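You operate a simulated robot arm through the tools that you are given. There is no shell and no other tool. Be economical: measure what you need, move in short steps, check, and stop when the job is done.

The job below is to be done with a simulated two-armed robot. You get a single attempt, and the scene is never put back.

TASK
Fit the purple ring on the pink card's pin and the teal ring on pin 3.
Fine: lift the yellow bar first and lower it after. Where these are worked on the way, their far stop is far enough and under half their travel is too little: yellow bar.
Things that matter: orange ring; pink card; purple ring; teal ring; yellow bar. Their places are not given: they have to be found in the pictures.

Only the result counts: the job must be done as asked and must still hold three seconds after the hand-in. Knocking over, shifting, dropping, spilling or breaking anything else fails it.

THE ROBOT
Two 7-joint arms with fingered hands on one trunk that stands fixed in place. Base frame: the origin is at the foot of the trunk, x ahead of it, y to its left, z up. Lengths are in mm, angles in degrees, forces in N, time in s.
The left shoulder is at [22, 214, 1269], the right one opposite. With the tool pointing down near the work surface each hand reaches from about 120 to 600 mm from the base axis, measured 20 degrees to its own side. Payload 3.3 kg a hand.
The TCP of each hand is the grasp point between the finger pads, 26 mm short of the fingertips. In the tool frame z runs along the fingers and y along their closing line. The gripper opens to 132 mm. The gripper's body begins 73 mm behind the TCP. The gripper is a hand of 2 fingers: y runs from the thumb to the fingers, the wrist lies at [0, 0, -224] in the tool frame, and closing takes about 1.5 s.
Orientation is told as [roll, pitch, yaw] about the base's x, y, z axes, in that order, counted from this pose: with the fingers straight down and closing along the base's y, the tool's x points along the base's -x, its y along +y and its z along -z.

THE INTERFACE
- The arms move only by the tool move_arm. It takes "left_series", "right_series" or both (then of equal length, played together; a hand with none holds still); each is one flat list of numbers, 6 for each row, row after row: the shift along the base's x, y, z in mm, then the turn, a rotation vector about the base's x, y, z in degrees. In form: [tx, ty, tz, ax, ay, az, tx, ty, tz, ax, ay, az, ...]. A call has 1 to 12 rows; each row shifts and turns the commanded pose from where the row before left it. "left_grip" and "right_grip" are, for a hand that has rows, the gripper command, from -1 (fully open) to 1 (shut), values between in proportion, set as the call begins (left out, the last holds). Each row takes 0.2 s and may step no farther than 50 mm and 8.6 degrees from the row before; otherwise, or with a gripper value out of range, the whole call is refused. Where a pose cannot be reached the arm comes as near as it can. A force on the tool above 40 N (or 10 N above the force at the start of the call, whichever is more), or a blocked arm, ends the call early, and 0.2 s more pass. The fingers move at their own pace (about 153 mm/s each) and stop on an object; they squeeze with about 21 N. The grip force told is the motor's: it shows also when the fingers shut on nothing. Time passes only in rows, and 0.2 s behind the last, so rows that do not move let the fingers close. The reply holds the time, the measured pose of the TCP, the force on the tool along the base axes, the opening and the grip force, in the units named above and with some noise, with the torque about the TCP (base axes, N m) and any sound that the robot's microphone picked up.
- Cameras (640 x 400 px; columns grow to the right, rows downward): "scene" is now at [90.1, 38.7, 1436.6]; the picture's right is [0.46, -0.89, 0.00], its down [-0.56, -0.29, -0.78] and it looks along [0.69, 0.36, -0.62] (base axes); focal length 256 px, centre (320, 200). "left" rides on the left gripper at [-66, -3, -99] in its tool frame; the picture's right is [0.04, -1.00, 0.00], its down [0.83, 0.03, -0.55] and it looks along [0.55, 0.02, 0.83] (tool axes); focal length 261 px, centre (320, 200). "right" rides on the right gripper at [66, -3, -99] in its tool frame; the picture's right is [0.04, 1.00, 0.00], its down [-0.83, 0.03, -0.55] and it looks along [-0.55, 0.02, 0.83] (tool axes); focal length 261 px, centre (320, 200).
- get_image(camera): a new picture of that camera. It takes no simulated time.
- move_column(by): slides the trunk up (or, below 0, down) by that many mm; the arms and the scene camera ride with it, the base frame stays. It gives what a move gives, with no picture.
- move_fingers(finger1, thumb_bend, hand): sets how far each is bent, from 0 (flat) to 100 (curled in); at 30 the hand is open as for a grip, at 70 the pads meet at the TCP. One left out holds its place. A second passes; each finger stops where it meets its share of the squeeze, and holds until it gets a number again. A gripper value or a shape takes the hand back. It gives what a move gives, with no picture; readings hold the bend of each and the force on the fingers (four entries, about 0 where the hand has none), thumb and palm.
- preshape(shape, hand): the hand has 2 fingers and takes this shape, open, in about a second: jaw (thumb against the fingers, like two jaws); tri (thumb and two fingers); tip (a fingertip pinch); poke (one finger out to press); point (the index stretched); flat (the hand flat); cup (the hand cupped); fist (a fist). The gripper value then closes the fingers along that shape, each until it touches; the sizes above hold for jaw. It gives what a move gives, with no picture.
- turn_head(pan, tilt): turns the head with the scene camera to pan (to the left, within 86 degrees either way) and tilt (down, from -29 to 69), counted from straight ahead of the robot. It gives what a move gives.
- pixel_to_xyz(camera, pixels): for up to 12 pixels [column, row] of the newest picture of that camera ("zoom" is the newest enlarged one), the place [x, y, z] in the base frame of the surface seen there, good to about 3 mm. It takes no simulated time.
- enlarge(camera, box): a new picture of the part [left, top, right, bottom] of that camera's present view, enlarged. It takes no simulated time.
- sign_off(): hands the job in; it is judged then, once.

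Go step by step. Measure first, check grasps and placings, and put right what went wrong. The budget is 80 turns and 56 pictures, counting those below and the enlarged ones. Unless the task says otherwise, let go and move clear before handing in, and close with one line.

The tools are called as a command line: name --argument value ..., lists and objects as JSON in quotes. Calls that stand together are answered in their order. move_arm: Moves the arms, as the interface text tells. Its arguments: {"type":"object","properties":{"left_series":{"type":"array","items":{"type":"number"}},"left_grip":{"type":"number"},"right_series":{"type":"array","items":{"type":"number"}},"right_grip":{"type":"number"}},"required":[]} The other tools are called the same way: move_column (by) slides the trunk up or down; preshape (shape, hand) gives the hand a shape; move_fingers (finger1, thumb_bend, hand) moves the fingers one by one; turn_head (pan, tilt) turns the head that bears the scene camera; get_image (camera) takes a picture; pixel_to_xyz (camera, pixels) gives the place of the surface under pixels of a picture; enlarge (camera, box) takes an enlarged picture of a part of a camera's view; sign_off () hands the job in.

At the start:

```text
t: 0.0
left_position: [349.6, 388.1, 1157.8]
left_orientation: [0.0, 0.1, -0.1]
left_wrist_force: [0.4, 0.5, 0.1]
left_wrist_torque: [0.0, 0.02, -0.03]
left_gripper_width: 131.8
left_gripper_force: 0.2
left_shape: jaw
left_bend: [30.0, 30.0]
left_finger forces: [0.0, 0.0, 0.0, 0.1, 0.0, 0.0]
right_position: [345.2, 10.7, 1287.3]
right_orientation: [-0.1, 0.1, 0.1]
right_wrist_force: [-0.2, -0.3, -0.5]
right_wrist_torque: [-0.04, -0.01, -0.01]
right_gripper_width: 131.9
right_gripper_force: 0.2
right_shape: jaw
right_bend: [30.0, 30.0]
right_finger forces: [0.0, 0.1, 0.1, 0.1, 0.1, 0.0]
trunk travel left (down, up): [-550.0, 211.0]
head pan, tilt: [27.2, 38.6]
```

scene: 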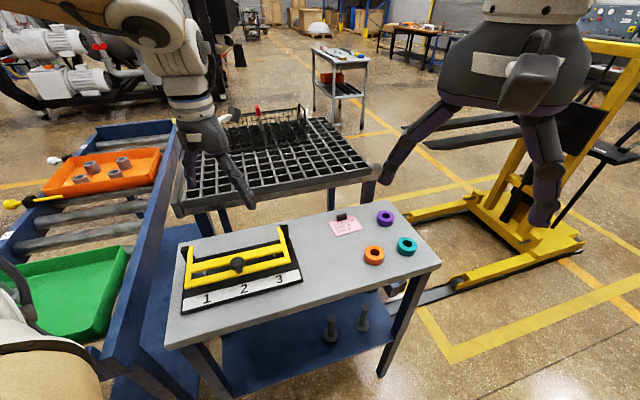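
right: 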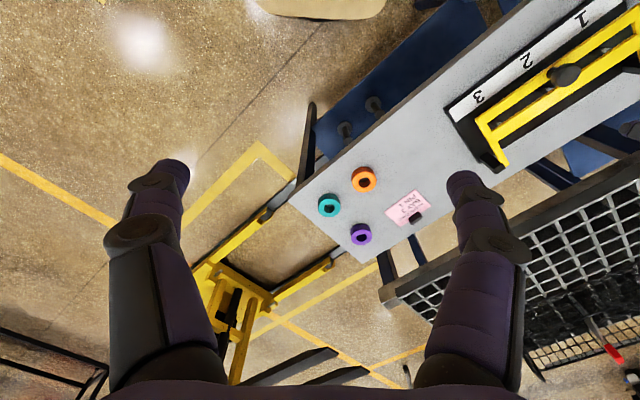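
left: 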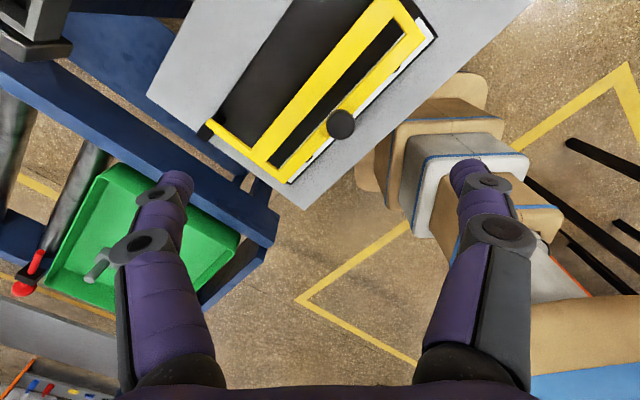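

The table holds a pin rack with a yellow bar (about 235,265), a pink card (345,227) and three rings. I'll enlarge these areas to read the details.

enlarge --camera "scene" --box '[160, 210, 320, 320]'

enlarge --camera "scene" --box '[310, 195, 440, 275]'

enlarge --camera "right" --box '[300, 140, 440, 260]'

pixel_to_xyz --camera "scene" --pixels '[[185, 290], [298, 278], [290, 228], [184, 250], [237, 265], [345, 227], [342, 216], [385, 213], [407, 241], [374, 250], [350, 265], [215, 262]]'

```text
3.64 times, centred on (240, 265) of scene
```

zoom: 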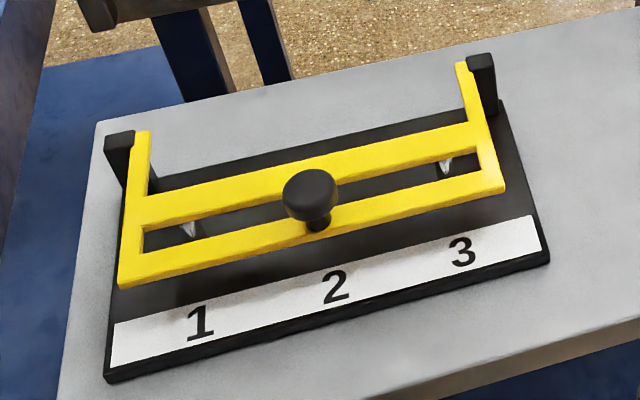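

```text
4.92 times, centred on (375, 235) of scene
```

zoom: 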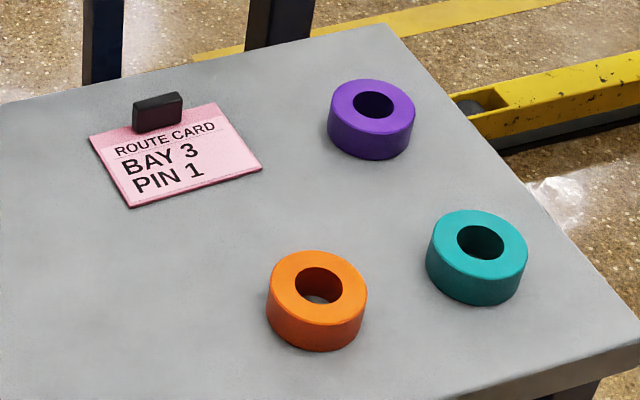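

```text
3.33 times, centred on (370, 200) of right
```

zoom: 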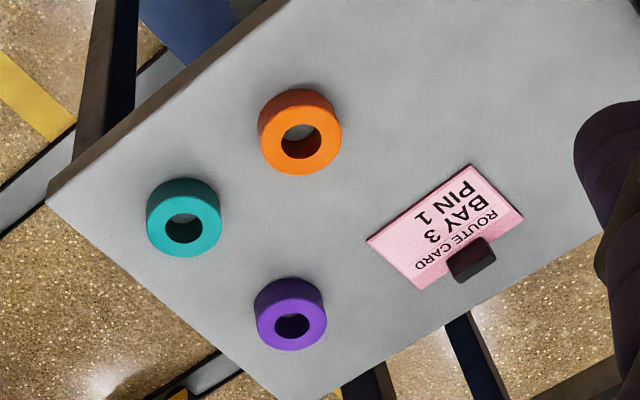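

```text
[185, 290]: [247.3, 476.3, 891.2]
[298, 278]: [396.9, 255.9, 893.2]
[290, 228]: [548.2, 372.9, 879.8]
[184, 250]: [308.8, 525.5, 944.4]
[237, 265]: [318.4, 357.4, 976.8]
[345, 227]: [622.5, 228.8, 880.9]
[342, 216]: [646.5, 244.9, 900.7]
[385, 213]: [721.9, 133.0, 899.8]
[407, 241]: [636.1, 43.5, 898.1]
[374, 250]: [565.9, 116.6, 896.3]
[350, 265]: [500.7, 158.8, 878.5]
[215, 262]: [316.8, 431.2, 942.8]
```

The card says pin 1, so purple goes on pin 1 and teal on pin 3. The bar frame seems to hinge at the two rear posts and has a knob at the front. I'll measure it in detail.

enlarge --camera "scene" --box '[160, 210, 320, 320]'

pixel_to_xyz --camera "zoom" --pixels '[[120, 142], [480, 68], [143, 135], [465, 66], [125, 275], [500, 185], [200, 208], [310, 187], [318, 224], [188, 230], [446, 167], [335, 290]]'

pixel_to_xyz --camera "zoom" --pixels '[[107, 378], [547, 260], [200, 323], [462, 252], [200, 262], [440, 200], [440, 145], [488, 105], [140, 180], [115, 345], [300, 172], [310, 210]]'

```text
3.64 times, centred on (240, 265) of scene
```

zoom: 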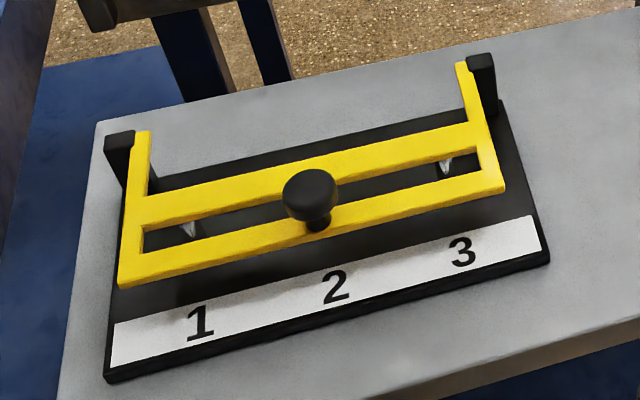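

```text
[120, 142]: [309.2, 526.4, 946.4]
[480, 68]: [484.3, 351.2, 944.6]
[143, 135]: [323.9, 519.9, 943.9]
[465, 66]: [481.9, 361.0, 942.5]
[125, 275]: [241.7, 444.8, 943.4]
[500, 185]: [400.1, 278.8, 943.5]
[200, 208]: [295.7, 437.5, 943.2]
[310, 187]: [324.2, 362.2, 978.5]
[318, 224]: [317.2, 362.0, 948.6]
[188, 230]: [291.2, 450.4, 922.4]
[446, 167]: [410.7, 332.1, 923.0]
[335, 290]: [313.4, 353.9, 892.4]
```

```text
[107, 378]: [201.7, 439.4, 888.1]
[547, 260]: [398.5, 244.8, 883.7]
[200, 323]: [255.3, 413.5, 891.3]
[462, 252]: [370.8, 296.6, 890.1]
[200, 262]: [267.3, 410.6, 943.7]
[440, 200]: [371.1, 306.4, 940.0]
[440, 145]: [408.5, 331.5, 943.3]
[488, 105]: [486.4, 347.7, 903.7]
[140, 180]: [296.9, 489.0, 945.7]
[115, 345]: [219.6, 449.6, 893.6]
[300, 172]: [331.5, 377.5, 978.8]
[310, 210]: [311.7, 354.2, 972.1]
```

The bar lies flat with its top at z about 943. The hinge line runs from (309,526) to (484,351), and the knob is near (323,364) with its top at z about 979. I'll bring the left hand above the knob, yawed +45° so it closes along the rack's long axis.

move_arm --left_series '[-4.5, -4, -16, 0, 0, 7.5, -4.5, -4, -16, 0, 0, 7.5, -4.5, -4, -16, 0, 0, 7.5, -4.5, -4, -16, 0, 0, 7.5, -4.5, -4, -16, 0, 0, 7.5, -4.5, -4, -16, 0, 0, 7.5, 0, 0, 0, 0, 0, 0]' --left_grip -0.2

get_image --camera "left"

get_image --camera "scene"

```text
t: 1.6
left_position: [323.1, 363.4, 1060.8]
left_orientation: [0.0, -0.1, 45.1]
left_wrist_force: [-0.1, 0.5, 0.5]
left_wrist_torque: [0.0, -0.02, 0.02]
left_gripper_width: 79.8
left_gripper_force: 0.1
left_shape: jaw
left_bend: [71.0, 70.0]
left_finger forces: [0.0, 0.0, 0.0, 0.0, 0.0, 0.0]
right_position: [345.1, 11.2, 1288.1]
right_orientation: [-0.1, 0.0, -0.1]
right_wrist_force: [0.4, -0.8, -1.0]
right_wrist_torque: [-0.03, 0.01, 0.03]
right_gripper_width: 131.6
right_gripper_force: 0.1
right_shape: jaw
right_bend: [30.0, 30.0]
right_finger forces: [0.0, 0.1, 0.0, 0.0, 0.0, 0.0]
trunk travel left (down, up): [-550.0, 211.0]
head pan, tilt: [27.2, 38.6]
```

```text
48 pictures are left
```

left: 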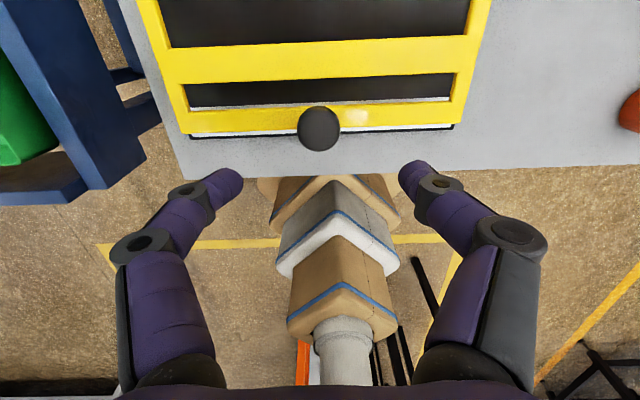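

```text
47 pictures are left
```

scene: 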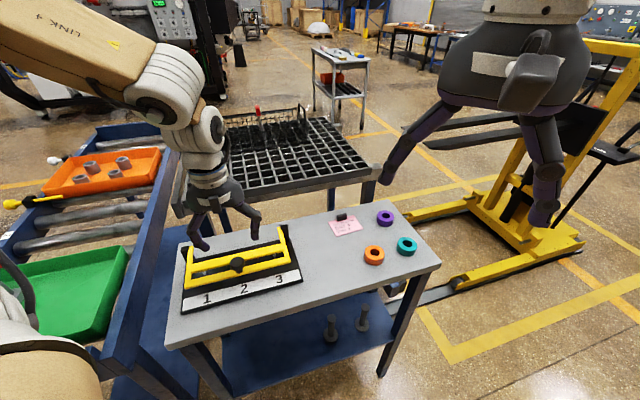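

The knob at (319,128) is lined up with the fingers to within about 3 mm. I'll descend to TCP z 976 and close on the knob.

move_arm --left_series '[2, 2, -30, 0, 0, 0, 0, 0, -30, 0, 0, 0, 0, 0, -24, 0, 0, 0, 0, 0, 0, 0, 0, 0]'

move_arm --left_series '[0, 0, 0, 0, 0, 0, 0, 0, 0, 0, 0, 0, 0, 0, 0, 0, 0, 0, 0, 0, 0, 0, 0, 0, 0, 0, 0, 0, 0, 0]' --left_grip 1

get_image --camera "left"

enlarge --camera "scene" --box '[160, 180, 320, 290]'

```text
t: 2.6
left_position: [325.8, 365.5, 975.8]
left_orientation: [0.0, 0.0, 45.0]
left_wrist_force: [0.4, 0.0, 0.4]
left_wrist_torque: [-0.01, 0.01, 0.0]
left_gripper_width: 80.1
left_gripper_force: 0.0
left_shape: jaw
left_bend: [71.0, 70.0]
left_finger forces: [0.0, 0.1, 0.0, 0.0, 0.0, 0.0]
right_position: [345.3, 10.5, 1288.9]
right_orientation: [0.0, 0.1, 0.0]
right_wrist_force: [-0.3, 0.0, -0.8]
right_wrist_torque: [0.0, 0.0, 0.04]
right_gripper_width: 132.0
right_gripper_force: 0.1
right_shape: jaw
right_bend: [30.0, 30.0]
right_finger forces: [0.1, 0.0, 0.1, 0.0, 0.0, 0.1]
trunk travel left (down, up): [-550.0, 211.0]
head pan, tilt: [27.2, 38.6]
```

```text
t: 3.8
left_position: [325.3, 367.2, 976.5]
left_orientation: [0.0, 0.1, 44.9]
left_wrist_force: [2.4, 2.2, -2.3]
left_wrist_torque: [0.05, -0.05, 0.01]
left_gripper_width: 25.0
left_gripper_force: 21.1
left_shape: jaw
left_bend: [73.0, 70.0]
left_finger forces: [18.5, 0.1, 0.0, 0.0, 18.9, 0.0]
right_position: [345.4, 10.7, 1287.7]
right_orientation: [-0.1, 0.0, 0.0]
right_wrist_force: [-0.5, 0.3, -0.4]
right_wrist_torque: [0.0, 0.0, 0.03]
right_gripper_width: 132.0
right_gripper_force: 0.1
right_shape: jaw
right_bend: [30.0, 30.0]
right_finger forces: [0.0, 0.0, 0.1, 0.0, 0.1, 0.0]
trunk travel left (down, up): [-550.0, 211.0]
head pan, tilt: [27.2, 38.6]
```

```text
46 pictures are left
```

left: 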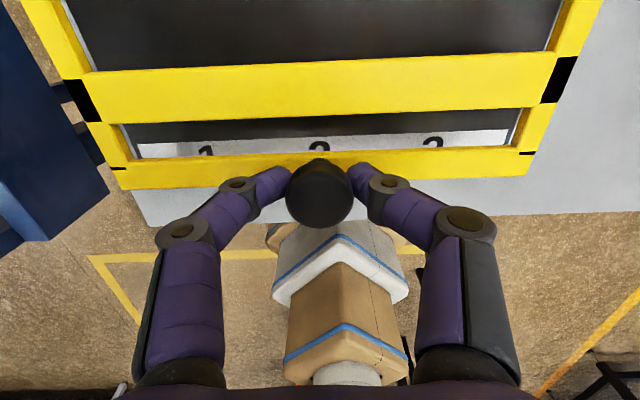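

```text
3.64 times, centred on (240, 235) of scene
```

zoom: 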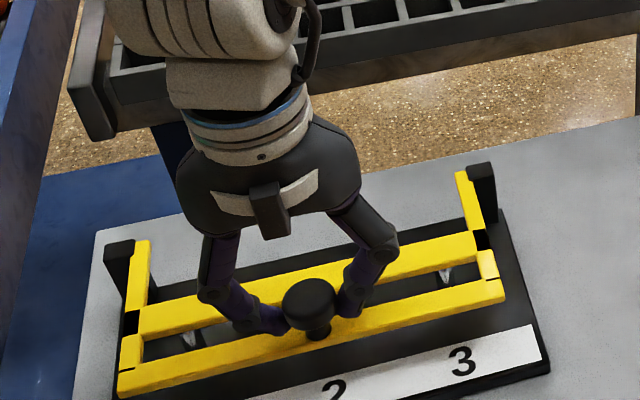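

The knob is gripped at width 25. The side arms now show dark gaps that weren't there before, so I'll look closer before moving.

enlarge --camera "scene" --box '[260, 210, 310, 260]'

pixel_to_xyz --camera "left" --pixels '[[555, 80], [570, 30], [525, 140], [85, 100], [400, 90], [440, 165], [528, 155], [120, 178]]'

```text
8.00 times, centred on (285, 235) of scene
```

zoom: 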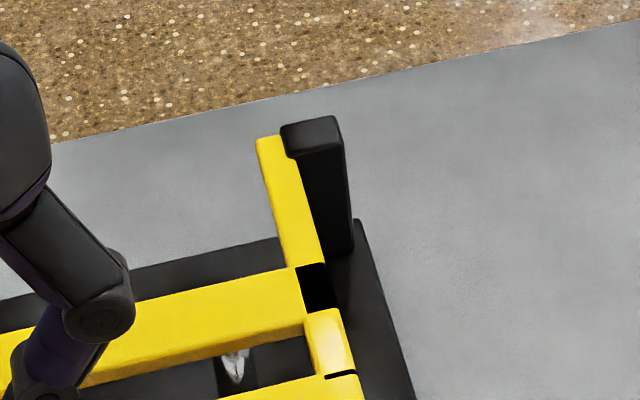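

```text
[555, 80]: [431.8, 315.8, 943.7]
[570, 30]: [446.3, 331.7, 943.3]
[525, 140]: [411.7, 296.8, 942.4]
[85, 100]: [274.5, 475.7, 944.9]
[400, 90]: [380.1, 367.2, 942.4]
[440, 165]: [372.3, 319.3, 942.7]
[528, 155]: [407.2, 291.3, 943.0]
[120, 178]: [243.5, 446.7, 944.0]
```

The surface heights on the arms are unchanged, so the dark bands are only a rendering artefact. I'll start the lift along a 15° arc about the rear hinge and watch the forces.

move_arm --left_series '[2.6, 2.6, 8.6, 0, 0, 0, 3.1, 3.1, 8.2, 0, 0, 0, 3.6, 3.6, 7.8, 0, 0, 0]'

enlarge --camera "scene" --box '[160, 180, 320, 290]'

```text
t: 4.6
left_position: [331.6, 374.5, 1003.4]
left_orientation: [0.1, 0.2, 44.9]
left_wrist_force: [-6.7, -7.2, 1.0]
left_wrist_torque: [-0.23, 0.16, 0.02]
left_gripper_width: 24.8
left_gripper_force: 21.2
left_shape: jaw
left_bend: [73.0, 70.0]
left_finger forces: [17.0, 0.0, 0.1, 0.0, 17.4, 0.1]
right_position: [343.7, 8.9, 1286.9]
right_orientation: [0.1, -0.1, 0.0]
right_wrist_force: [-0.7, 0.5, 0.1]
right_wrist_torque: [-0.01, -0.02, 0.01]
right_gripper_width: 131.9
right_gripper_force: 0.0
right_shape: jaw
right_bend: [30.0, 30.0]
right_finger forces: [0.1, 0.0, 0.0, 0.1, 0.1, 0.0]
trunk travel left (down, up): [-550.0, 211.0]
head pan, tilt: [27.2, 38.6]
```

```text
3.64 times, centred on (240, 235) of scene
```

zoom: 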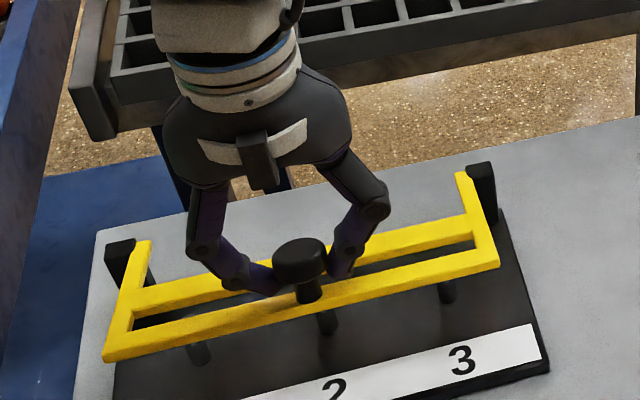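

The bar is rising, with a mild 10 N pull toward the front, so my arc cuts inward slightly. I'll continue with corrected tangents and a slight hand turn.

move_arm --left_series '[1.5, 1.5, 7.8, -1.4, 1.4, 0, 3.5, 3.5, 7.4, -1.4, 1.4, 0, 4.2, 4.2, 6.9, -1.4, 1.4, 0, 4.6, 4.6, 6.4, -1.4, 1.4, 0, 4.9, 4.9, 5.8, -1.4, 1.4, 0]'

enlarge --camera "scene" --box '[160, 180, 320, 290]'

```text
t: 5.8
left_position: [353.7, 394.2, 1037.9]
left_orientation: [0.0, 9.8, 45.0]
left_wrist_force: [0.5, -2.0, -3.0]
left_wrist_torque: [-0.13, 0.06, 0.04]
left_gripper_width: 24.6
left_gripper_force: 21.1
left_shape: jaw
left_bend: [73.0, 70.0]
left_finger forces: [17.8, 0.1, 0.0, 0.0, 19.7, 0.1]
right_position: [346.4, 8.9, 1287.1]
right_orientation: [-0.1, -0.1, -0.1]
right_wrist_force: [-0.2, -0.8, 0.6]
right_wrist_torque: [-0.03, 0.0, -0.01]
right_gripper_width: 132.0
right_gripper_force: 0.1
right_shape: jaw
right_bend: [30.0, 30.0]
right_finger forces: [0.1, 0.0, 0.0, 0.0, 0.0, 0.0]
trunk travel left (down, up): [-550.0, 211.0]
head pan, tilt: [27.2, 38.6]
```

```text
3.64 times, centred on (240, 235) of scene
```

zoom: 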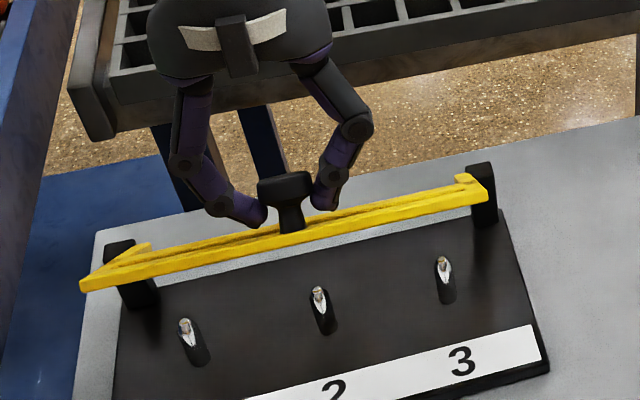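

Forces are low and the bar is about 40° up, with all three pins exposed. I'll continue the arc.

move_arm --left_series '[5.6, 5.6, 5.1, -1.4, 1.4, 0, 6, 6, 4.4, -1.4, 1.4, 0, 6.3, 6.3, 3.6, -1.4, 1.4, 0, 6.5, 6.5, 2.8, -1.4, 1.4, 0, 6.6, 6.6, 2, -1.4, 1.4, 0, 6.7, 6.7, 1.2, -1.4, 1.4, 0]'

enlarge --camera "scene" --box '[160, 150, 320, 260]'

```text
t: 7.2
left_position: [389.1, 430.8, 1056.1]
left_orientation: [0.4, 19.8, 44.4]
left_wrist_force: [-1.7, -4.9, 17.0]
left_wrist_torque: [-0.21, 0.11, 0.07]
left_gripper_width: 25.9
left_gripper_force: 20.5
left_shape: jaw
left_bend: [74.0, 71.0]
left_finger forces: [18.3, 0.0, 0.0, 0.1, 20.6, 0.0]
right_position: [344.7, 9.1, 1287.9]
right_orientation: [0.0, -0.1, -0.1]
right_wrist_force: [-0.8, 0.3, -0.1]
right_wrist_torque: [0.01, 0.0, 0.02]
right_gripper_width: 131.8
right_gripper_force: 0.1
right_shape: jaw
right_bend: [30.0, 30.0]
right_finger forces: [0.1, 0.0, 0.0, 0.0, 0.0, 0.1]
trunk travel left (down, up): [-550.0, 211.0]
head pan, tilt: [27.2, 38.6]
```

```text
3.64 times, centred on (240, 205) of scene
```

zoom: 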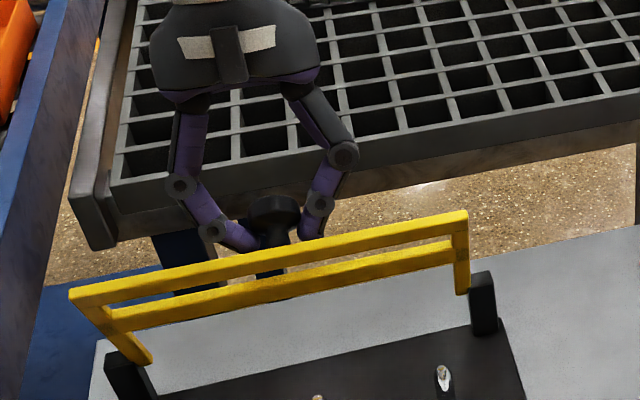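

The bar is about 65–70° up with a 17 N upward push, so my path runs slightly low. I'll correct it by a few mm and keep going.

move_arm --left_series '[5.5, 5.5, 4, -1.4, 1.4, 0, 7, 7, 2, -1.4, 1.4, 0, 7, 7, 1, -1.4, 1.4, 0]'

enlarge --camera "scene" --box '[160, 150, 320, 260]'

```text
t: 8.0
left_position: [375.5, 425.0, 1057.1]
left_orientation: [0.2, 25.9, 45.1]
left_wrist_force: [14.1, 5.1, -34.4]
left_wrist_torque: [0.53, -0.29, 0.25]
left_gripper_width: 20.4
left_gripper_force: 20.5
left_shape: jaw
left_bend: [72.0, 70.0]
left_finger forces: [18.4, 0.0, 0.1, 0.1, 25.6, 0.0]
left hand out of reach, approached as far as the arm can: row 1, 2, 3
right_position: [350.2, 14.4, 1286.5]
right_orientation: [-0.1, 0.3, 0.0]
right_wrist_force: [0.1, 0.8, -0.5]
right_wrist_torque: [0.02, -0.01, -0.01]
right_gripper_width: 132.1
right_gripper_force: 0.0
right_shape: jaw
right_bend: [30.0, 30.0]
right_finger forces: [0.1, 0.0, 0.0, 0.0, 0.1, 0.1]
trunk travel left (down, up): [-550.0, 211.0]
head pan, tilt: [27.2, 38.6]
```

```text
3.64 times, centred on (240, 205) of scene
```

zoom: 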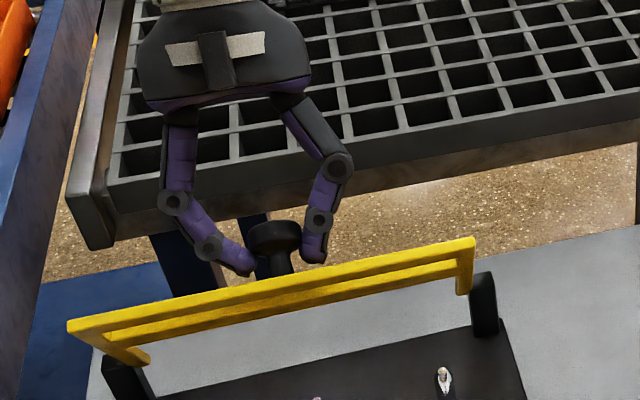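

The hand reached the arm's limit because of its backward tilt, so the bar slipped back slightly, though it is still gripped. I'll undo the tilt while holding position.

move_arm --left_series '[0, 0, 0, 3.5, -3.5, 0, 0, 0, 0, 3.5, -3.5, 0, 0, 0, 0, 3.5, -3.5, 0]'

enlarge --camera "scene" --box '[160, 150, 320, 260]'

```text
t: 8.8
left_position: [375.1, 423.4, 1056.6]
left_orientation: [0.1, 13.0, 45.0]
left_wrist_force: [7.9, 5.3, -27.0]
left_wrist_torque: [0.27, -0.03, 0.05]
left_gripper_width: 20.0
left_gripper_force: 20.4
left_shape: jaw
left_bend: [72.0, 70.0]
left_finger forces: [18.6, 0.1, 0.0, 0.0, 22.3, 0.0]
right_position: [348.5, 13.1, 1287.2]
right_orientation: [-0.2, 0.1, 0.0]
right_wrist_force: [0.4, 0.4, -0.6]
right_wrist_torque: [0.03, -0.02, -0.03]
right_gripper_width: 131.9
right_gripper_force: 0.0
right_shape: jaw
right_bend: [30.0, 30.0]
right_finger forces: [0.0, 0.0, 0.0, 0.1, 0.1, 0.0]
trunk travel left (down, up): [-550.0, 211.0]
head pan, tilt: [27.2, 38.6]
```

```text
3.64 times, centred on (240, 205) of scene
```

zoom: 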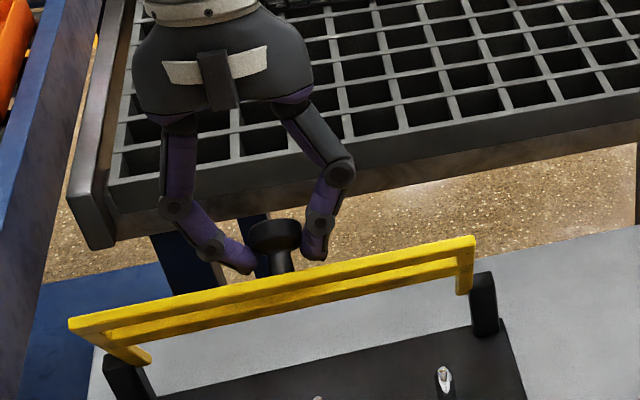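

Position held and tilt is down to 13°. I'll keep swinging back with the remaining tilt removed.

move_arm --left_series '[5, 5, 0.5, 2, -2, 0, 6.5, 6.5, 2, 2, -2, 0, 6.8, 6.8, 1, 2, -2, 0]'

enlarge --camera "scene" --box '[160, 150, 320, 260]'

```text
t: 9.6
left_position: [392.2, 439.1, 1063.7]
left_orientation: [0.0, 4.4, 44.9]
left_wrist_force: [0.7, -2.7, -11.4]
left_wrist_torque: [-0.11, 0.16, 0.01]
left_gripper_width: 20.4
left_gripper_force: 20.8
left_shape: jaw
left_bend: [72.0, 70.0]
left_finger forces: [18.0, 0.1, 0.0, 0.1, 21.2, 0.0]
right_position: [344.8, 11.9, 1287.1]
right_orientation: [-0.1, 0.0, 0.0]
right_wrist_force: [-0.6, -0.1, -0.1]
right_wrist_torque: [-0.02, -0.02, 0.0]
right_gripper_width: 131.8
right_gripper_force: 0.2
right_shape: jaw
right_bend: [30.0, 30.0]
right_finger forces: [0.0, 0.0, 0.1, 0.1, 0.0, 0.1]
trunk travel left (down, up): [-550.0, 211.0]
head pan, tilt: [27.2, 38.6]
```

```text
3.64 times, centred on (240, 205) of scene
```

zoom: 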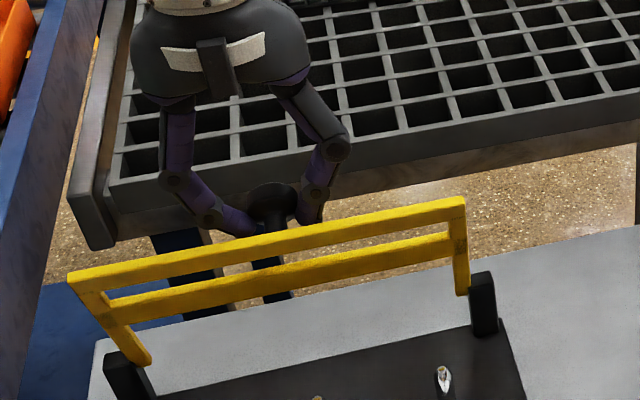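

Good, the forces are small and the bar is nearly upright. I'll continue over the top and slightly down.

move_arm --left_series '[6.5, 6.5, 0.5, 0.7, -0.7, 0, 6.5, 6.5, 0.5, 0.7, -0.7, 0, 6.8, 6.8, -0.5, 0.7, -0.7, 0, 6.8, 6.8, -1.3, 0.7, -0.7, 0]'

enlarge --camera "scene" --box '[160, 150, 320, 260]'

```text
t: 10.6
left_position: [419.0, 464.6, 1060.8]
left_orientation: [0.1, 0.7, 44.9]
left_wrist_force: [-0.8, -9.2, -22.9]
left_wrist_torque: [-0.19, 0.21, -0.02]
left_gripper_width: 20.6
left_gripper_force: 20.3
left_shape: jaw
left_bend: [72.0, 70.0]
left_finger forces: [18.0, 0.0, 0.1, 0.1, 24.1, 0.0]
right_position: [347.6, 11.5, 1286.7]
right_orientation: [-0.1, 0.1, -0.1]
right_wrist_force: [-0.1, 0.3, -1.3]
right_wrist_torque: [0.02, 0.03, -0.03]
right_gripper_width: 131.9
right_gripper_force: 0.0
right_shape: jaw
right_bend: [30.0, 30.0]
right_finger forces: [0.1, 0.1, 0.1, 0.0, 0.1, 0.1]
trunk travel left (down, up): [-550.0, 211.0]
head pan, tilt: [27.2, 38.6]
```

```text
3.64 times, centred on (240, 205) of scene
```

zoom: 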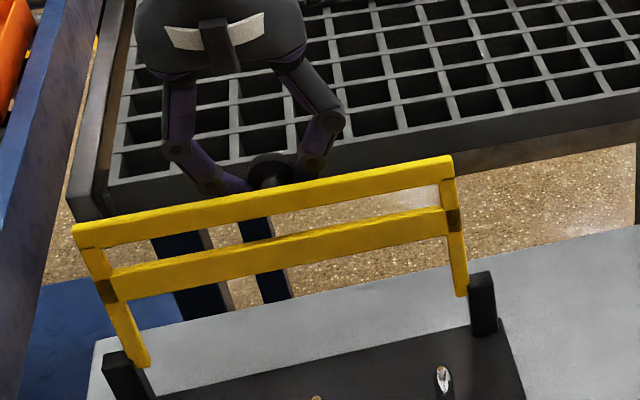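

The bar looks about vertical and the hand is being pulled down, so the arc is now descending. I'll continue with more drop and then measure the bar angle.

move_arm --left_series '[6, 6, -4, 0, 0, 0, 6.3, 6.3, -3.5, 0, 0, 0, 6.2, 6.2, -4, 0, 0, 0]'

enlarge --camera "scene" --box '[160, 150, 320, 260]'

pixel_to_xyz --camera "zoom" --pixels '[[445, 165], [462, 285], [80, 235], [142, 360], [455, 230], [350, 180], [340, 240]]'

```text
t: 11.4
left_position: [433.1, 478.7, 1053.3]
left_orientation: [0.0, 0.9, 44.8]
left_wrist_force: [-22.0, -27.6, 0.2]
left_wrist_torque: [-0.48, 0.38, -0.09]
left_gripper_width: 22.1
left_gripper_force: 21.0
left_shape: jaw
left_bend: [73.0, 70.0]
left_finger forces: [19.5, 0.0, 0.0, 0.0, 22.8, 0.1]
right_position: [342.6, 5.5, 1287.6]
right_orientation: [0.1, -0.1, 0.1]
right_wrist_force: [0.2, 0.7, -1.0]
right_wrist_torque: [0.01, 0.01, 0.01]
right_gripper_width: 132.0
right_gripper_force: 0.0
right_shape: jaw
right_bend: [30.0, 30.0]
right_finger forces: [0.0, 0.1, 0.0, 0.0, 0.0, 0.1]
trunk travel left (down, up): [-550.0, 211.0]
head pan, tilt: [27.2, 38.6]
```

```text
3.64 times, centred on (240, 205) of scene
```

zoom: 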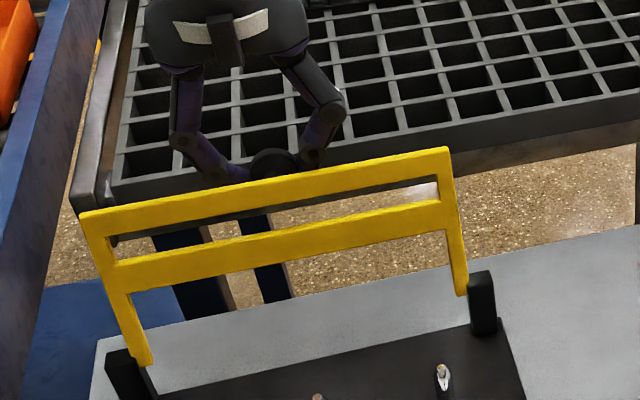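

```text
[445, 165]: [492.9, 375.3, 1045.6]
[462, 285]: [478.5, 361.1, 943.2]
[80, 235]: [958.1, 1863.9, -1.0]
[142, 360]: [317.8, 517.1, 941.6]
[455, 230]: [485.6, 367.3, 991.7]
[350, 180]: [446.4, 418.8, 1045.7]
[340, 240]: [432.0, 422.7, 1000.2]
```

The bar leans about 11° past vertical and the 35 N resistance points to the far stop. I'll open the fingers, rise clear and see whether it stays.

move_arm --left_series '[-2, -2, 0, 0, 0, 0, 0, 0, 0, 0, 0, 0, 0, 0, 0, 0, 0, 0]' --left_grip -0.2

move_arm --left_series '[0, 0, 25, 0, 0, 0, 0, 0, 40, 0, 0, 0, 0, 0, 40, 0, 0, 0, 0, 0, 40, 0, 0, 0]'

get_image --camera "scene"

pixel_to_xyz --camera "scene" --pixels '[[282, 196], [286, 228], [385, 207], [385, 218], [378, 210], [393, 219], [407, 237], [407, 246], [398, 242], [416, 245]]'

```text
t: 12.2
left_position: [435.7, 482.5, 1050.8]
left_orientation: [0.0, 0.4, 45.0]
left_wrist_force: [-0.3, 0.7, -0.8]
left_wrist_torque: [-0.02, 0.01, 0.01]
left_gripper_width: 78.6
left_gripper_force: 0.1
left_shape: jaw
left_bend: [71.0, 70.0]
left_finger forces: [0.0, 0.1, 0.0, 0.0, 0.0, 0.1]
right_position: [346.7, 10.5, 1287.5]
right_orientation: [-0.1, 0.0, 0.0]
right_wrist_force: [0.1, 0.3, 0.5]
right_wrist_torque: [-0.01, 0.01, 0.01]
right_gripper_width: 132.0
right_gripper_force: 0.1
right_shape: jaw
right_bend: [30.0, 30.0]
right_finger forces: [0.1, 0.0, 0.0, 0.0, 0.0, 0.0]
trunk travel left (down, up): [-550.0, 211.0]
head pan, tilt: [27.2, 38.6]
```

```text
t: 13.2
left_position: [411.7, 478.7, 1179.0]
left_orientation: [-0.2, 0.3, 44.9]
left_wrist_force: [-0.5, -0.7, 0.0]
left_wrist_torque: [0.03, 0.0, 0.04]
left_gripper_width: 78.8
left_gripper_force: 0.1
left_shape: jaw
left_bend: [71.0, 70.0]
left_finger forces: [0.1, 0.0, 0.1, 0.0, 0.0, 0.0]
left hand out of reach, approached as far as the arm can: row 3, 4
right_position: [344.1, 10.5, 1288.0]
right_orientation: [0.1, 0.0, 0.0]
right_wrist_force: [0.2, -0.5, -0.1]
right_wrist_torque: [-0.01, -0.04, 0.01]
right_gripper_width: 131.7
right_gripper_force: 0.0
right_shape: jaw
right_bend: [30.0, 30.0]
right_finger forces: [0.1, 0.1, 0.1, 0.0, 0.0, 0.0]
trunk travel left (down, up): [-550.0, 211.0]
head pan, tilt: [27.2, 38.6]
```

```text
35 pictures are left
```

scene: 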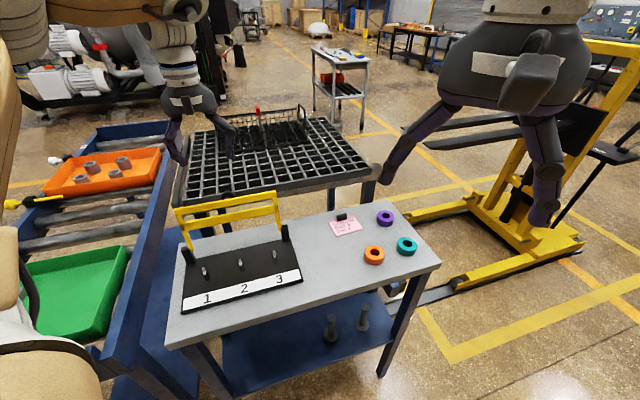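

```text
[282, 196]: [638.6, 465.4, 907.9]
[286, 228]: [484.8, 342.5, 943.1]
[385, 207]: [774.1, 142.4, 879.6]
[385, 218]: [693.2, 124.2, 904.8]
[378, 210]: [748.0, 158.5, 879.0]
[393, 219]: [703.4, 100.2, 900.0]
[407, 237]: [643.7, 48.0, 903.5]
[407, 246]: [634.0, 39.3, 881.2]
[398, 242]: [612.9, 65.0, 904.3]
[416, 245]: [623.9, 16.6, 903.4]
```

The bar stays up. Next I'll get precise positions for the pins and ring centres.

enlarge --camera "scene" --box '[180, 230, 310, 310]'

pixel_to_xyz --camera "zoom" --pixels '[[122, 190], [125, 205], [298, 150], [465, 107], [467, 118], [470, 135], [128, 230]]'

enlarge --camera "scene" --box '[310, 195, 440, 275]'

pixel_to_xyz --camera "zoom" --pixels '[[331, 102], [414, 108], [373, 80], [373, 128], [429, 237], [526, 247], [480, 211], [477, 270], [373, 90], [376, 118], [482, 225], [482, 260]]'

```text
4.92 times, centred on (245, 270) of scene
```

zoom: 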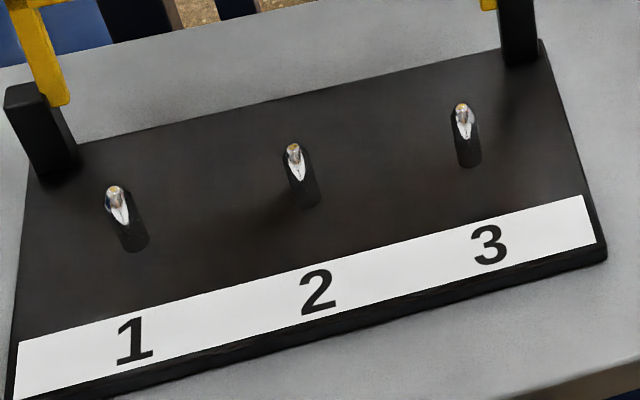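

```text
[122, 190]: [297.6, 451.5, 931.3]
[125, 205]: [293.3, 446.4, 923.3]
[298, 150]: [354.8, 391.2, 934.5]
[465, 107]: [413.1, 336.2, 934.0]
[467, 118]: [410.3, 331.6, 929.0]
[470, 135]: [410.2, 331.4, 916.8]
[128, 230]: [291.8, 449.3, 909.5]
```

```text
4.92 times, centred on (375, 235) of scene
```

zoom: 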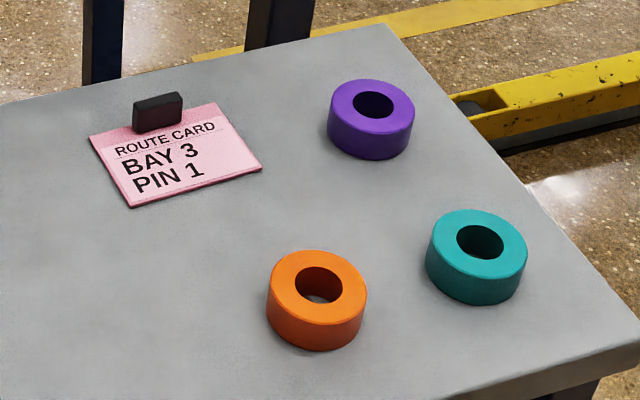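

```text
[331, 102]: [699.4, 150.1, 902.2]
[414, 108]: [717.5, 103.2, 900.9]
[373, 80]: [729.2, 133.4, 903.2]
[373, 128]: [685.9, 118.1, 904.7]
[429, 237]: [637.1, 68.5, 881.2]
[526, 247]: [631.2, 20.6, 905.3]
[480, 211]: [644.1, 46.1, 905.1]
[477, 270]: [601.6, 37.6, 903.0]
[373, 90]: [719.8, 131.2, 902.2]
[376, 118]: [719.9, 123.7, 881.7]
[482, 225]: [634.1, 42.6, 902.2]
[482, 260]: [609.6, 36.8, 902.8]
```

The centres are purple (708,127), teal (623,42), pin 1 (294,453) and pin 3 (413,336). I'll move the right hand aside and bring the left hand forward over the table, yawed toward the rings.

move_arm --left_series '[6, -38, 0, 0, 0, -6.8, 6, -38, 0, 0, 0, -6.8, 6, -38, 0, 0, 0, -6.8, 6, -38, 0, 0, 0, -6.8, 6, -38, 0, 0, 0, -6.8, 6, -38, 0, 0, 0, -6.8, 6, -38, 0, 0, 0, -6.8, 6, -38, 0, 0, 0, -6.8, 6, -38, 0, 0, 0, -6.8]' --right_series '[0, -25, 0, 0, 0, 0, 0, -25, 0, 0, 0, 0, 0, -25, 0, 0, 0, 0, 0, -25, 0, 0, 0, 0, 0, -25, 0, 0, 0, 0, 0, -25, 0, 0, 0, 0, 0, -25, 0, 0, 0, 0, 0, -25, 0, 0, 0, 0, 0, -25, 0, 0, 0, 0]' --left_grip 0

move_column --by -150

```text
t: 15.2
left_position: [352.5, 270.9, 1178.1]
left_orientation: [-0.1, 0.1, -16.4]
left_wrist_force: [0.3, 0.1, -0.4]
left_wrist_torque: [0.0, -0.03, -0.05]
left_gripper_width: 66.5
left_gripper_force: 0.1
left_shape: jaw
left_bend: [73.0, 70.0]
left_finger forces: [0.0, 0.0, 0.0, 0.0, 0.0, 0.0]
left hand out of reach, approached as far as the arm can: row 1, 2, 3, 4, 5, 6, 7, 8, 9
right_position: [344.7, -214.8, 1289.7]
right_orientation: [0.1, 0.0, 0.0]
right_wrist_force: [-0.5, -0.7, 0.5]
right_wrist_torque: [-0.01, -0.02, -0.05]
right_gripper_width: 131.7
right_gripper_force: 0.1
right_shape: jaw
right_bend: [30.0, 30.0]
right_finger forces: [0.0, 0.0, 0.0, 0.0, 0.1, 0.0]
trunk travel left (down, up): [-550.0, 211.0]
head pan, tilt: [27.2, 38.6]
```

```text
t: 16.9
left_position: [353.1, 272.3, 1026.9]
left_orientation: [-0.1, 0.4, -16.2]
left_wrist_force: [-0.9, -0.3, 1.0]
left_wrist_torque: [-0.04, 0.0, -0.03]
left_gripper_width: 66.7
left_gripper_force: 0.1
left_shape: jaw
left_bend: [73.0, 70.0]
left_finger forces: [0.0, 0.0, 0.1, 0.0, 0.1, 0.0]
right_position: [345.6, -214.9, 1137.8]
right_orientation: [0.0, 0.0, 0.0]
right_wrist_force: [0.1, -0.8, 0.1]
right_wrist_torque: [0.0, 0.03, -0.01]
right_gripper_width: 131.8
right_gripper_force: 0.0
right_shape: jaw
right_bend: [30.0, 30.0]
right_finger forces: [0.0, 0.1, 0.1, 0.0, 0.0, 0.0]
trunk travel left (down, up): [-400.0, 361.0]
head pan, tilt: [27.2, 38.6]
```

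The left hand is now lowered with shoulder height about 1119. I'll move forward toward the teal ring while leaning the hand so the wrist trails back for reach.

move_arm --left_series '[30, -32, -4, -1.6, -5.8, 0, 30, -32, -4, -1.6, -5.8, 0, 30, -32, -4, -1.6, -5.8, 0, 30, -32, -4, -1.6, -5.8, 0, 30, -32, -4, -1.6, -5.8, 0, 30, -32, -4, -1.6, -5.8, 0, 0, 0, 0, 0, 0, 0]' --left_grip -0.3

```text
t: 18.6
left_position: [497.8, 191.7, 1022.9]
left_orientation: [0.4, -34.2, -16.3]
left_wrist_force: [-0.3, -0.1, 0.0]
left_wrist_torque: [0.0, -0.02, -0.01]
left_gripper_width: 85.5
left_gripper_force: 0.0
left_shape: jaw
left_bend: [70.0, 64.0]
left_finger forces: [0.0, 0.0, 0.0, 0.0, 0.0, 0.0]
left hand out of reach, approached as far as the arm can: row 1, 2, 3, 4, 5, 6
right_position: [344.9, -214.6, 1138.2]
right_orientation: [-0.1, 0.0, 0.0]
right_wrist_force: [0.4, 0.0, -0.4]
right_wrist_torque: [0.0, 0.04, -0.02]
right_gripper_width: 132.0
right_gripper_force: 0.0
right_shape: jaw
right_bend: [30.0, 30.0]
right_finger forces: [0.0, 0.0, 0.0, 0.1, 0.1, 0.0]
trunk travel left (down, up): [-400.0, 361.0]
head pan, tilt: [27.2, 38.6]
```

The arm reports out of reach although the wrist is only about 370 mm from the shoulder, so some joint limit must be involved. I'll test a small lowering and a forward step.

move_arm --left_series '[0, 0, -20, 0, 0, 0, 0, 0, -20, 0, 0, 0, 0, 0, 0, 0, 0, 0]'

move_arm --left_series '[20, 0, 0, 0, 0, 0, 20, 0, 0, 0, 0, 0, 0, 0, 0, 0, 0, 0]'

get_image --camera "scene"

```text
t: 19.4
left_position: [498.4, 192.5, 982.9]
left_orientation: [0.5, -35.7, -16.3]
left_wrist_force: [0.9, 0.2, -0.1]
left_wrist_torque: [0.01, -0.01, -0.02]
left_gripper_width: 85.5
left_gripper_force: 0.0
left_shape: jaw
left_bend: [70.0, 64.0]
left_finger forces: [0.0, 0.1, 0.0, 0.1, 0.1, 0.1]
right_position: [345.1, -214.3, 1137.3]
right_orientation: [0.0, 0.1, 0.0]
right_wrist_force: [0.0, 0.3, -0.5]
right_wrist_torque: [0.01, 0.02, -0.04]
right_gripper_width: 132.0
right_gripper_force: 0.1
right_shape: jaw
right_bend: [30.0, 30.0]
right_finger forces: [0.0, 0.0, 0.0, 0.1, 0.0, 0.0]
trunk travel left (down, up): [-400.0, 361.0]
head pan, tilt: [27.2, 38.6]
```

```text
t: 20.1
left_position: [517.0, 191.7, 982.6]
left_orientation: [0.6, -35.6, -16.4]
left_wrist_force: [0.0, 0.7, 0.2]
left_wrist_torque: [0.03, 0.01, -0.01]
left_gripper_width: 85.4
left_gripper_force: 0.0
left_shape: jaw
left_bend: [70.0, 64.0]
left_finger forces: [0.0, 0.0, 0.0, 0.1, 0.0, 0.1]
left hand out of reach, approached as far as the arm can: row 2
right_position: [345.4, -215.1, 1137.7]
right_orientation: [-0.1, 0.0, 0.0]
right_wrist_force: [0.1, -0.6, 0.5]
right_wrist_torque: [0.01, 0.02, -0.03]
right_gripper_width: 131.8
right_gripper_force: 0.0
right_shape: jaw
right_bend: [30.0, 30.0]
right_finger forces: [0.1, 0.0, 0.1, 0.1, 0.1, 0.1]
trunk travel left (down, up): [-400.0, 361.0]
head pan, tilt: [27.2, 38.6]
```

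```text
32 pictures are left
```

scene: 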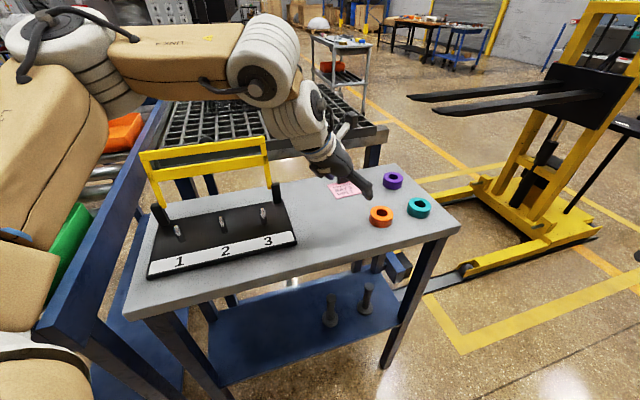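

The forearm and hand look nearly aligned while the elbow is still bent, so the limit comes from the wrist rather than distance. I'll measure the arm's geometry.

pixel_to_xyz --camera "scene" --pixels '[[262, 78], [95, 60], [318, 105], [310, 135], [330, 165], [200, 50], [250, 30], [60, 45], [345, 190], [50, 140]]'

move_arm --left_series '[0, 0, 0, 1.6, 5.8, 0, 0, 0, 0, 1.6, 5.8, 0, 0, 0, 0, 1.6, 5.8, 0]'

move_arm --left_series '[20, -10, 0, 0, 0, 0, 20, -10, 0, 0, 0, 0, 0, 0, 0, 0, 0, 0]'

```text
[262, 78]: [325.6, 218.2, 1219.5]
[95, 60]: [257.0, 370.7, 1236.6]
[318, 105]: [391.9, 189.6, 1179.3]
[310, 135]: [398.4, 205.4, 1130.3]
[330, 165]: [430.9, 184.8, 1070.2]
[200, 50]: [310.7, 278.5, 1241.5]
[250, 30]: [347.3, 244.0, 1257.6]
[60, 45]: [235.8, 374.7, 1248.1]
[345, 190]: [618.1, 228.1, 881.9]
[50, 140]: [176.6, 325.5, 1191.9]
```

```text
t: 20.9
left_position: [477.4, 239.2, 982.7]
left_orientation: [0.0, -17.7, -16.3]
left_wrist_force: [0.6, -0.8, -0.2]
left_wrist_torque: [-0.05, 0.0, 0.01]
left_gripper_width: 85.5
left_gripper_force: 0.0
left_shape: jaw
left_bend: [70.0, 64.0]
left_finger forces: [0.1, 0.0, 0.0, 0.0, 0.0, 0.0]
left hand out of reach, approached as far as the arm can: row 1, 2, 3
right_position: [344.7, -214.6, 1137.8]
right_orientation: [-0.2, -0.2, 0.0]
right_wrist_force: [0.1, -0.1, 0.1]
right_wrist_torque: [0.0, -0.01, -0.05]
right_gripper_width: 131.8
right_gripper_force: 0.1
right_shape: jaw
right_bend: [30.0, 30.0]
right_finger forces: [0.0, 0.0, 0.1, 0.0, 0.0, 0.0]
trunk travel left (down, up): [-400.0, 361.0]
head pan, tilt: [27.2, 38.6]
```

```text
t: 21.8
left_position: [490.8, 251.5, 982.0]
left_orientation: [0.1, -17.6, -16.2]
left_wrist_force: [-0.1, 0.6, -0.4]
left_wrist_torque: [-0.02, -0.03, 0.02]
left_gripper_width: 85.4
left_gripper_force: 0.0
left_shape: jaw
left_bend: [70.0, 64.0]
left_finger forces: [0.0, 0.1, 0.0, 0.1, 0.1, 0.1]
left hand out of reach, approached as far as the arm can: row 1, 2
right_position: [346.2, -214.1, 1137.4]
right_orientation: [-0.1, 0.0, -0.1]
right_wrist_force: [-0.2, -0.9, 0.2]
right_wrist_torque: [0.0, -0.01, 0.01]
right_gripper_width: 131.9
right_gripper_force: 0.0
right_shape: jaw
right_bend: [30.0, 30.0]
right_finger forces: [0.0, 0.0, 0.0, 0.0, 0.0, 0.0]
trunk travel left (down, up): [-400.0, 361.0]
head pan, tilt: [27.2, 38.6]
```

More tilt helps, and so does having the wrist lower relative to the shoulder, so lowering the column worked against me. I'll raise it back by 250 and bring the hand down from there.

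move_column --by 250

move_arm --left_series '[0, 0, -40, 0, 0, 0, 0, 0, -40, 0, 0, 0, 0, 0, -40, 0, 0, 0, 0, 0, -40, 0, 0, 0, 0, 0, -40, 0, 0, 0, 0, 0, -40, 0, 0, 0, 15, -10, -10, 0, 0, 0, 15, -10, 0, 0, 0, 0, 15, -10, 0, 0, 0, 0, 15, -10, 0, 0, 0, 0]'

```text
t: 24.3
left_position: [487.4, 251.7, 1244.8]
left_orientation: [0.7, -19.5, -16.4]
left_wrist_force: [0.1, 0.3, -0.4]
left_wrist_torque: [0.04, 0.03, -0.01]
left_gripper_width: 85.7
left_gripper_force: 0.1
left_shape: jaw
left_bend: [70.0, 64.0]
left_finger forces: [0.1, 0.1, 0.0, 0.1, 0.1, 0.0]
right_position: [346.5, -214.5, 1388.0]
right_orientation: [-0.1, 0.0, 0.0]
right_wrist_force: [0.2, -0.3, -1.3]
right_wrist_torque: [-0.01, 0.0, 0.0]
right_gripper_width: 131.8
right_gripper_force: 0.1
right_shape: jaw
right_bend: [30.0, 30.0]
right_finger forces: [0.0, 0.0, 0.0, 0.1, 0.1, 0.1]
trunk travel left (down, up): [-650.0, 111.0]
head pan, tilt: [27.2, 38.6]
```

```text
t: 26.5
left_position: [478.1, 281.8, 1067.2]
left_orientation: [0.7, -19.7, -16.4]
left_wrist_force: [-0.1, 0.2, -0.5]
left_wrist_torque: [0.0, -0.02, -0.04]
left_gripper_width: 85.4
left_gripper_force: 0.3
left_shape: jaw
left_bend: [70.0, 64.0]
left_finger forces: [0.1, 0.1, 0.0, 0.0, 0.0, 0.0]
left hand out of reach, approached as far as the arm can: row 4, 5, 6, 7, 8, 9, 10
right_position: [343.9, -214.6, 1388.2]
right_orientation: [0.0, -0.1, 0.0]
right_wrist_force: [0.0, -0.2, -0.4]
right_wrist_torque: [0.0, 0.02, 0.0]
right_gripper_width: 131.6
right_gripper_force: 0.0
right_shape: jaw
right_bend: [30.0, 30.0]
right_finger forces: [0.0, 0.0, 0.0, 0.0, 0.1, 0.1]
trunk travel left (down, up): [-650.0, 111.0]
head pan, tilt: [27.2, 38.6]
```

The arm is stuck in an awkward posture. I'll back up toward the neutral start posture, with the hand vertical and yaw 0, and re-approach from there.

move_arm --left_series '[-20, 17, 15, 0.9, 3.1, 2.7, -20, 17, 15, 0.9, 3.1, 2.7, -20, 17, 15, 0.9, 3.1, 2.7, -20, 17, 15, 0.9, 3.1, 2.7, -20, 17, 15, 0.9, 3.1, 2.7, -20, 17, 15, 0.9, 3.1, 2.7]'

move_column --by -100

move_arm --left_series '[15, -15, 0, 0, 0, 0, 15, -20, 0, 0, 0, 0, 15, -20, -10, 0, 0, 0, 15, -20, -10, 0, 0, 0, 15, -20, -10, 0, 0, 0, 15, -20, -10, 0, 0, 0, 20, -15, -10, 0, 0, 0, 20, -15, 0, 0, 0, 0, 20, -15, 0, 0, 0, 0, 20, -15, 0, 0, 0, 0, 20, 0, 0, 0, 0, 0]'

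```text
t: 27.9
left_position: [357.6, 385.2, 1154.4]
left_orientation: [3.3, -0.3, -0.5]
left_wrist_force: [0.1, 0.2, 0.6]
left_wrist_torque: [-0.01, -0.04, 0.01]
left_gripper_width: 85.7
left_gripper_force: 0.1
left_shape: jaw
left_bend: [70.0, 64.0]
left_finger forces: [0.0, 0.0, 0.0, 0.0, 0.1, 0.1]
right_position: [344.6, -214.7, 1387.5]
right_orientation: [-0.1, -0.1, 0.0]
right_wrist_force: [-0.3, 0.1, 0.2]
right_wrist_torque: [-0.01, -0.01, 0.01]
right_gripper_width: 131.8
right_gripper_force: 0.0
right_shape: jaw
right_bend: [30.0, 30.0]
right_finger forces: [0.0, 0.0, 0.0, 0.0, 0.0, 0.1]
trunk travel left (down, up): [-650.0, 111.0]
head pan, tilt: [27.2, 38.6]
```

```text
t: 29.3
left_position: [359.6, 383.9, 1056.7]
left_orientation: [3.3, -0.4, -0.5]
left_wrist_force: [-0.4, -1.1, -1.0]
left_wrist_torque: [-0.01, -0.02, 0.03]
left_gripper_width: 85.5
left_gripper_force: 0.0
left_shape: jaw
left_bend: [70.0, 64.0]
left_finger forces: [0.1, 0.0, 0.0, 0.0, 0.0, 0.0]
right_position: [345.0, -214.1, 1288.0]
right_orientation: [0.0, 0.0, -0.1]
right_wrist_force: [0.8, 0.9, -0.2]
right_wrist_torque: [-0.03, 0.01, 0.03]
right_gripper_width: 131.8
right_gripper_force: 0.0
right_shape: jaw
right_bend: [30.0, 30.0]
right_finger forces: [0.0, 0.0, 0.0, 0.0, 0.0, 0.0]
trunk travel left (down, up): [-550.0, 211.0]
head pan, tilt: [27.2, 38.6]
```

```text
t: 31.7
left_position: [428.2, 315.0, 1029.3]
left_orientation: [3.1, -0.5, -0.6]
left_wrist_force: [-0.4, 0.1, 0.0]
left_wrist_torque: [-0.02, 0.0, 0.03]
left_gripper_width: 85.6
left_gripper_force: 0.0
left_shape: jaw
left_bend: [70.0, 64.0]
left_finger forces: [0.0, 0.0, 0.0, 0.0, 0.0, 0.0]
left hand out of reach, approached as far as the arm can: row 5, 6, 7, 8, 9, 10, 11
right_position: [346.2, -214.5, 1287.7]
right_orientation: [-0.1, 0.0, 0.0]
right_wrist_force: [-0.6, -0.7, 0.2]
right_wrist_torque: [0.03, -0.02, 0.01]
right_gripper_width: 132.0
right_gripper_force: 0.0
right_shape: jaw
right_bend: [30.0, 30.0]
right_finger forces: [0.0, 0.1, 0.1, 0.0, 0.1, 0.1]
trunk travel left (down, up): [-550.0, 211.0]
head pan, tilt: [27.2, 38.6]
```

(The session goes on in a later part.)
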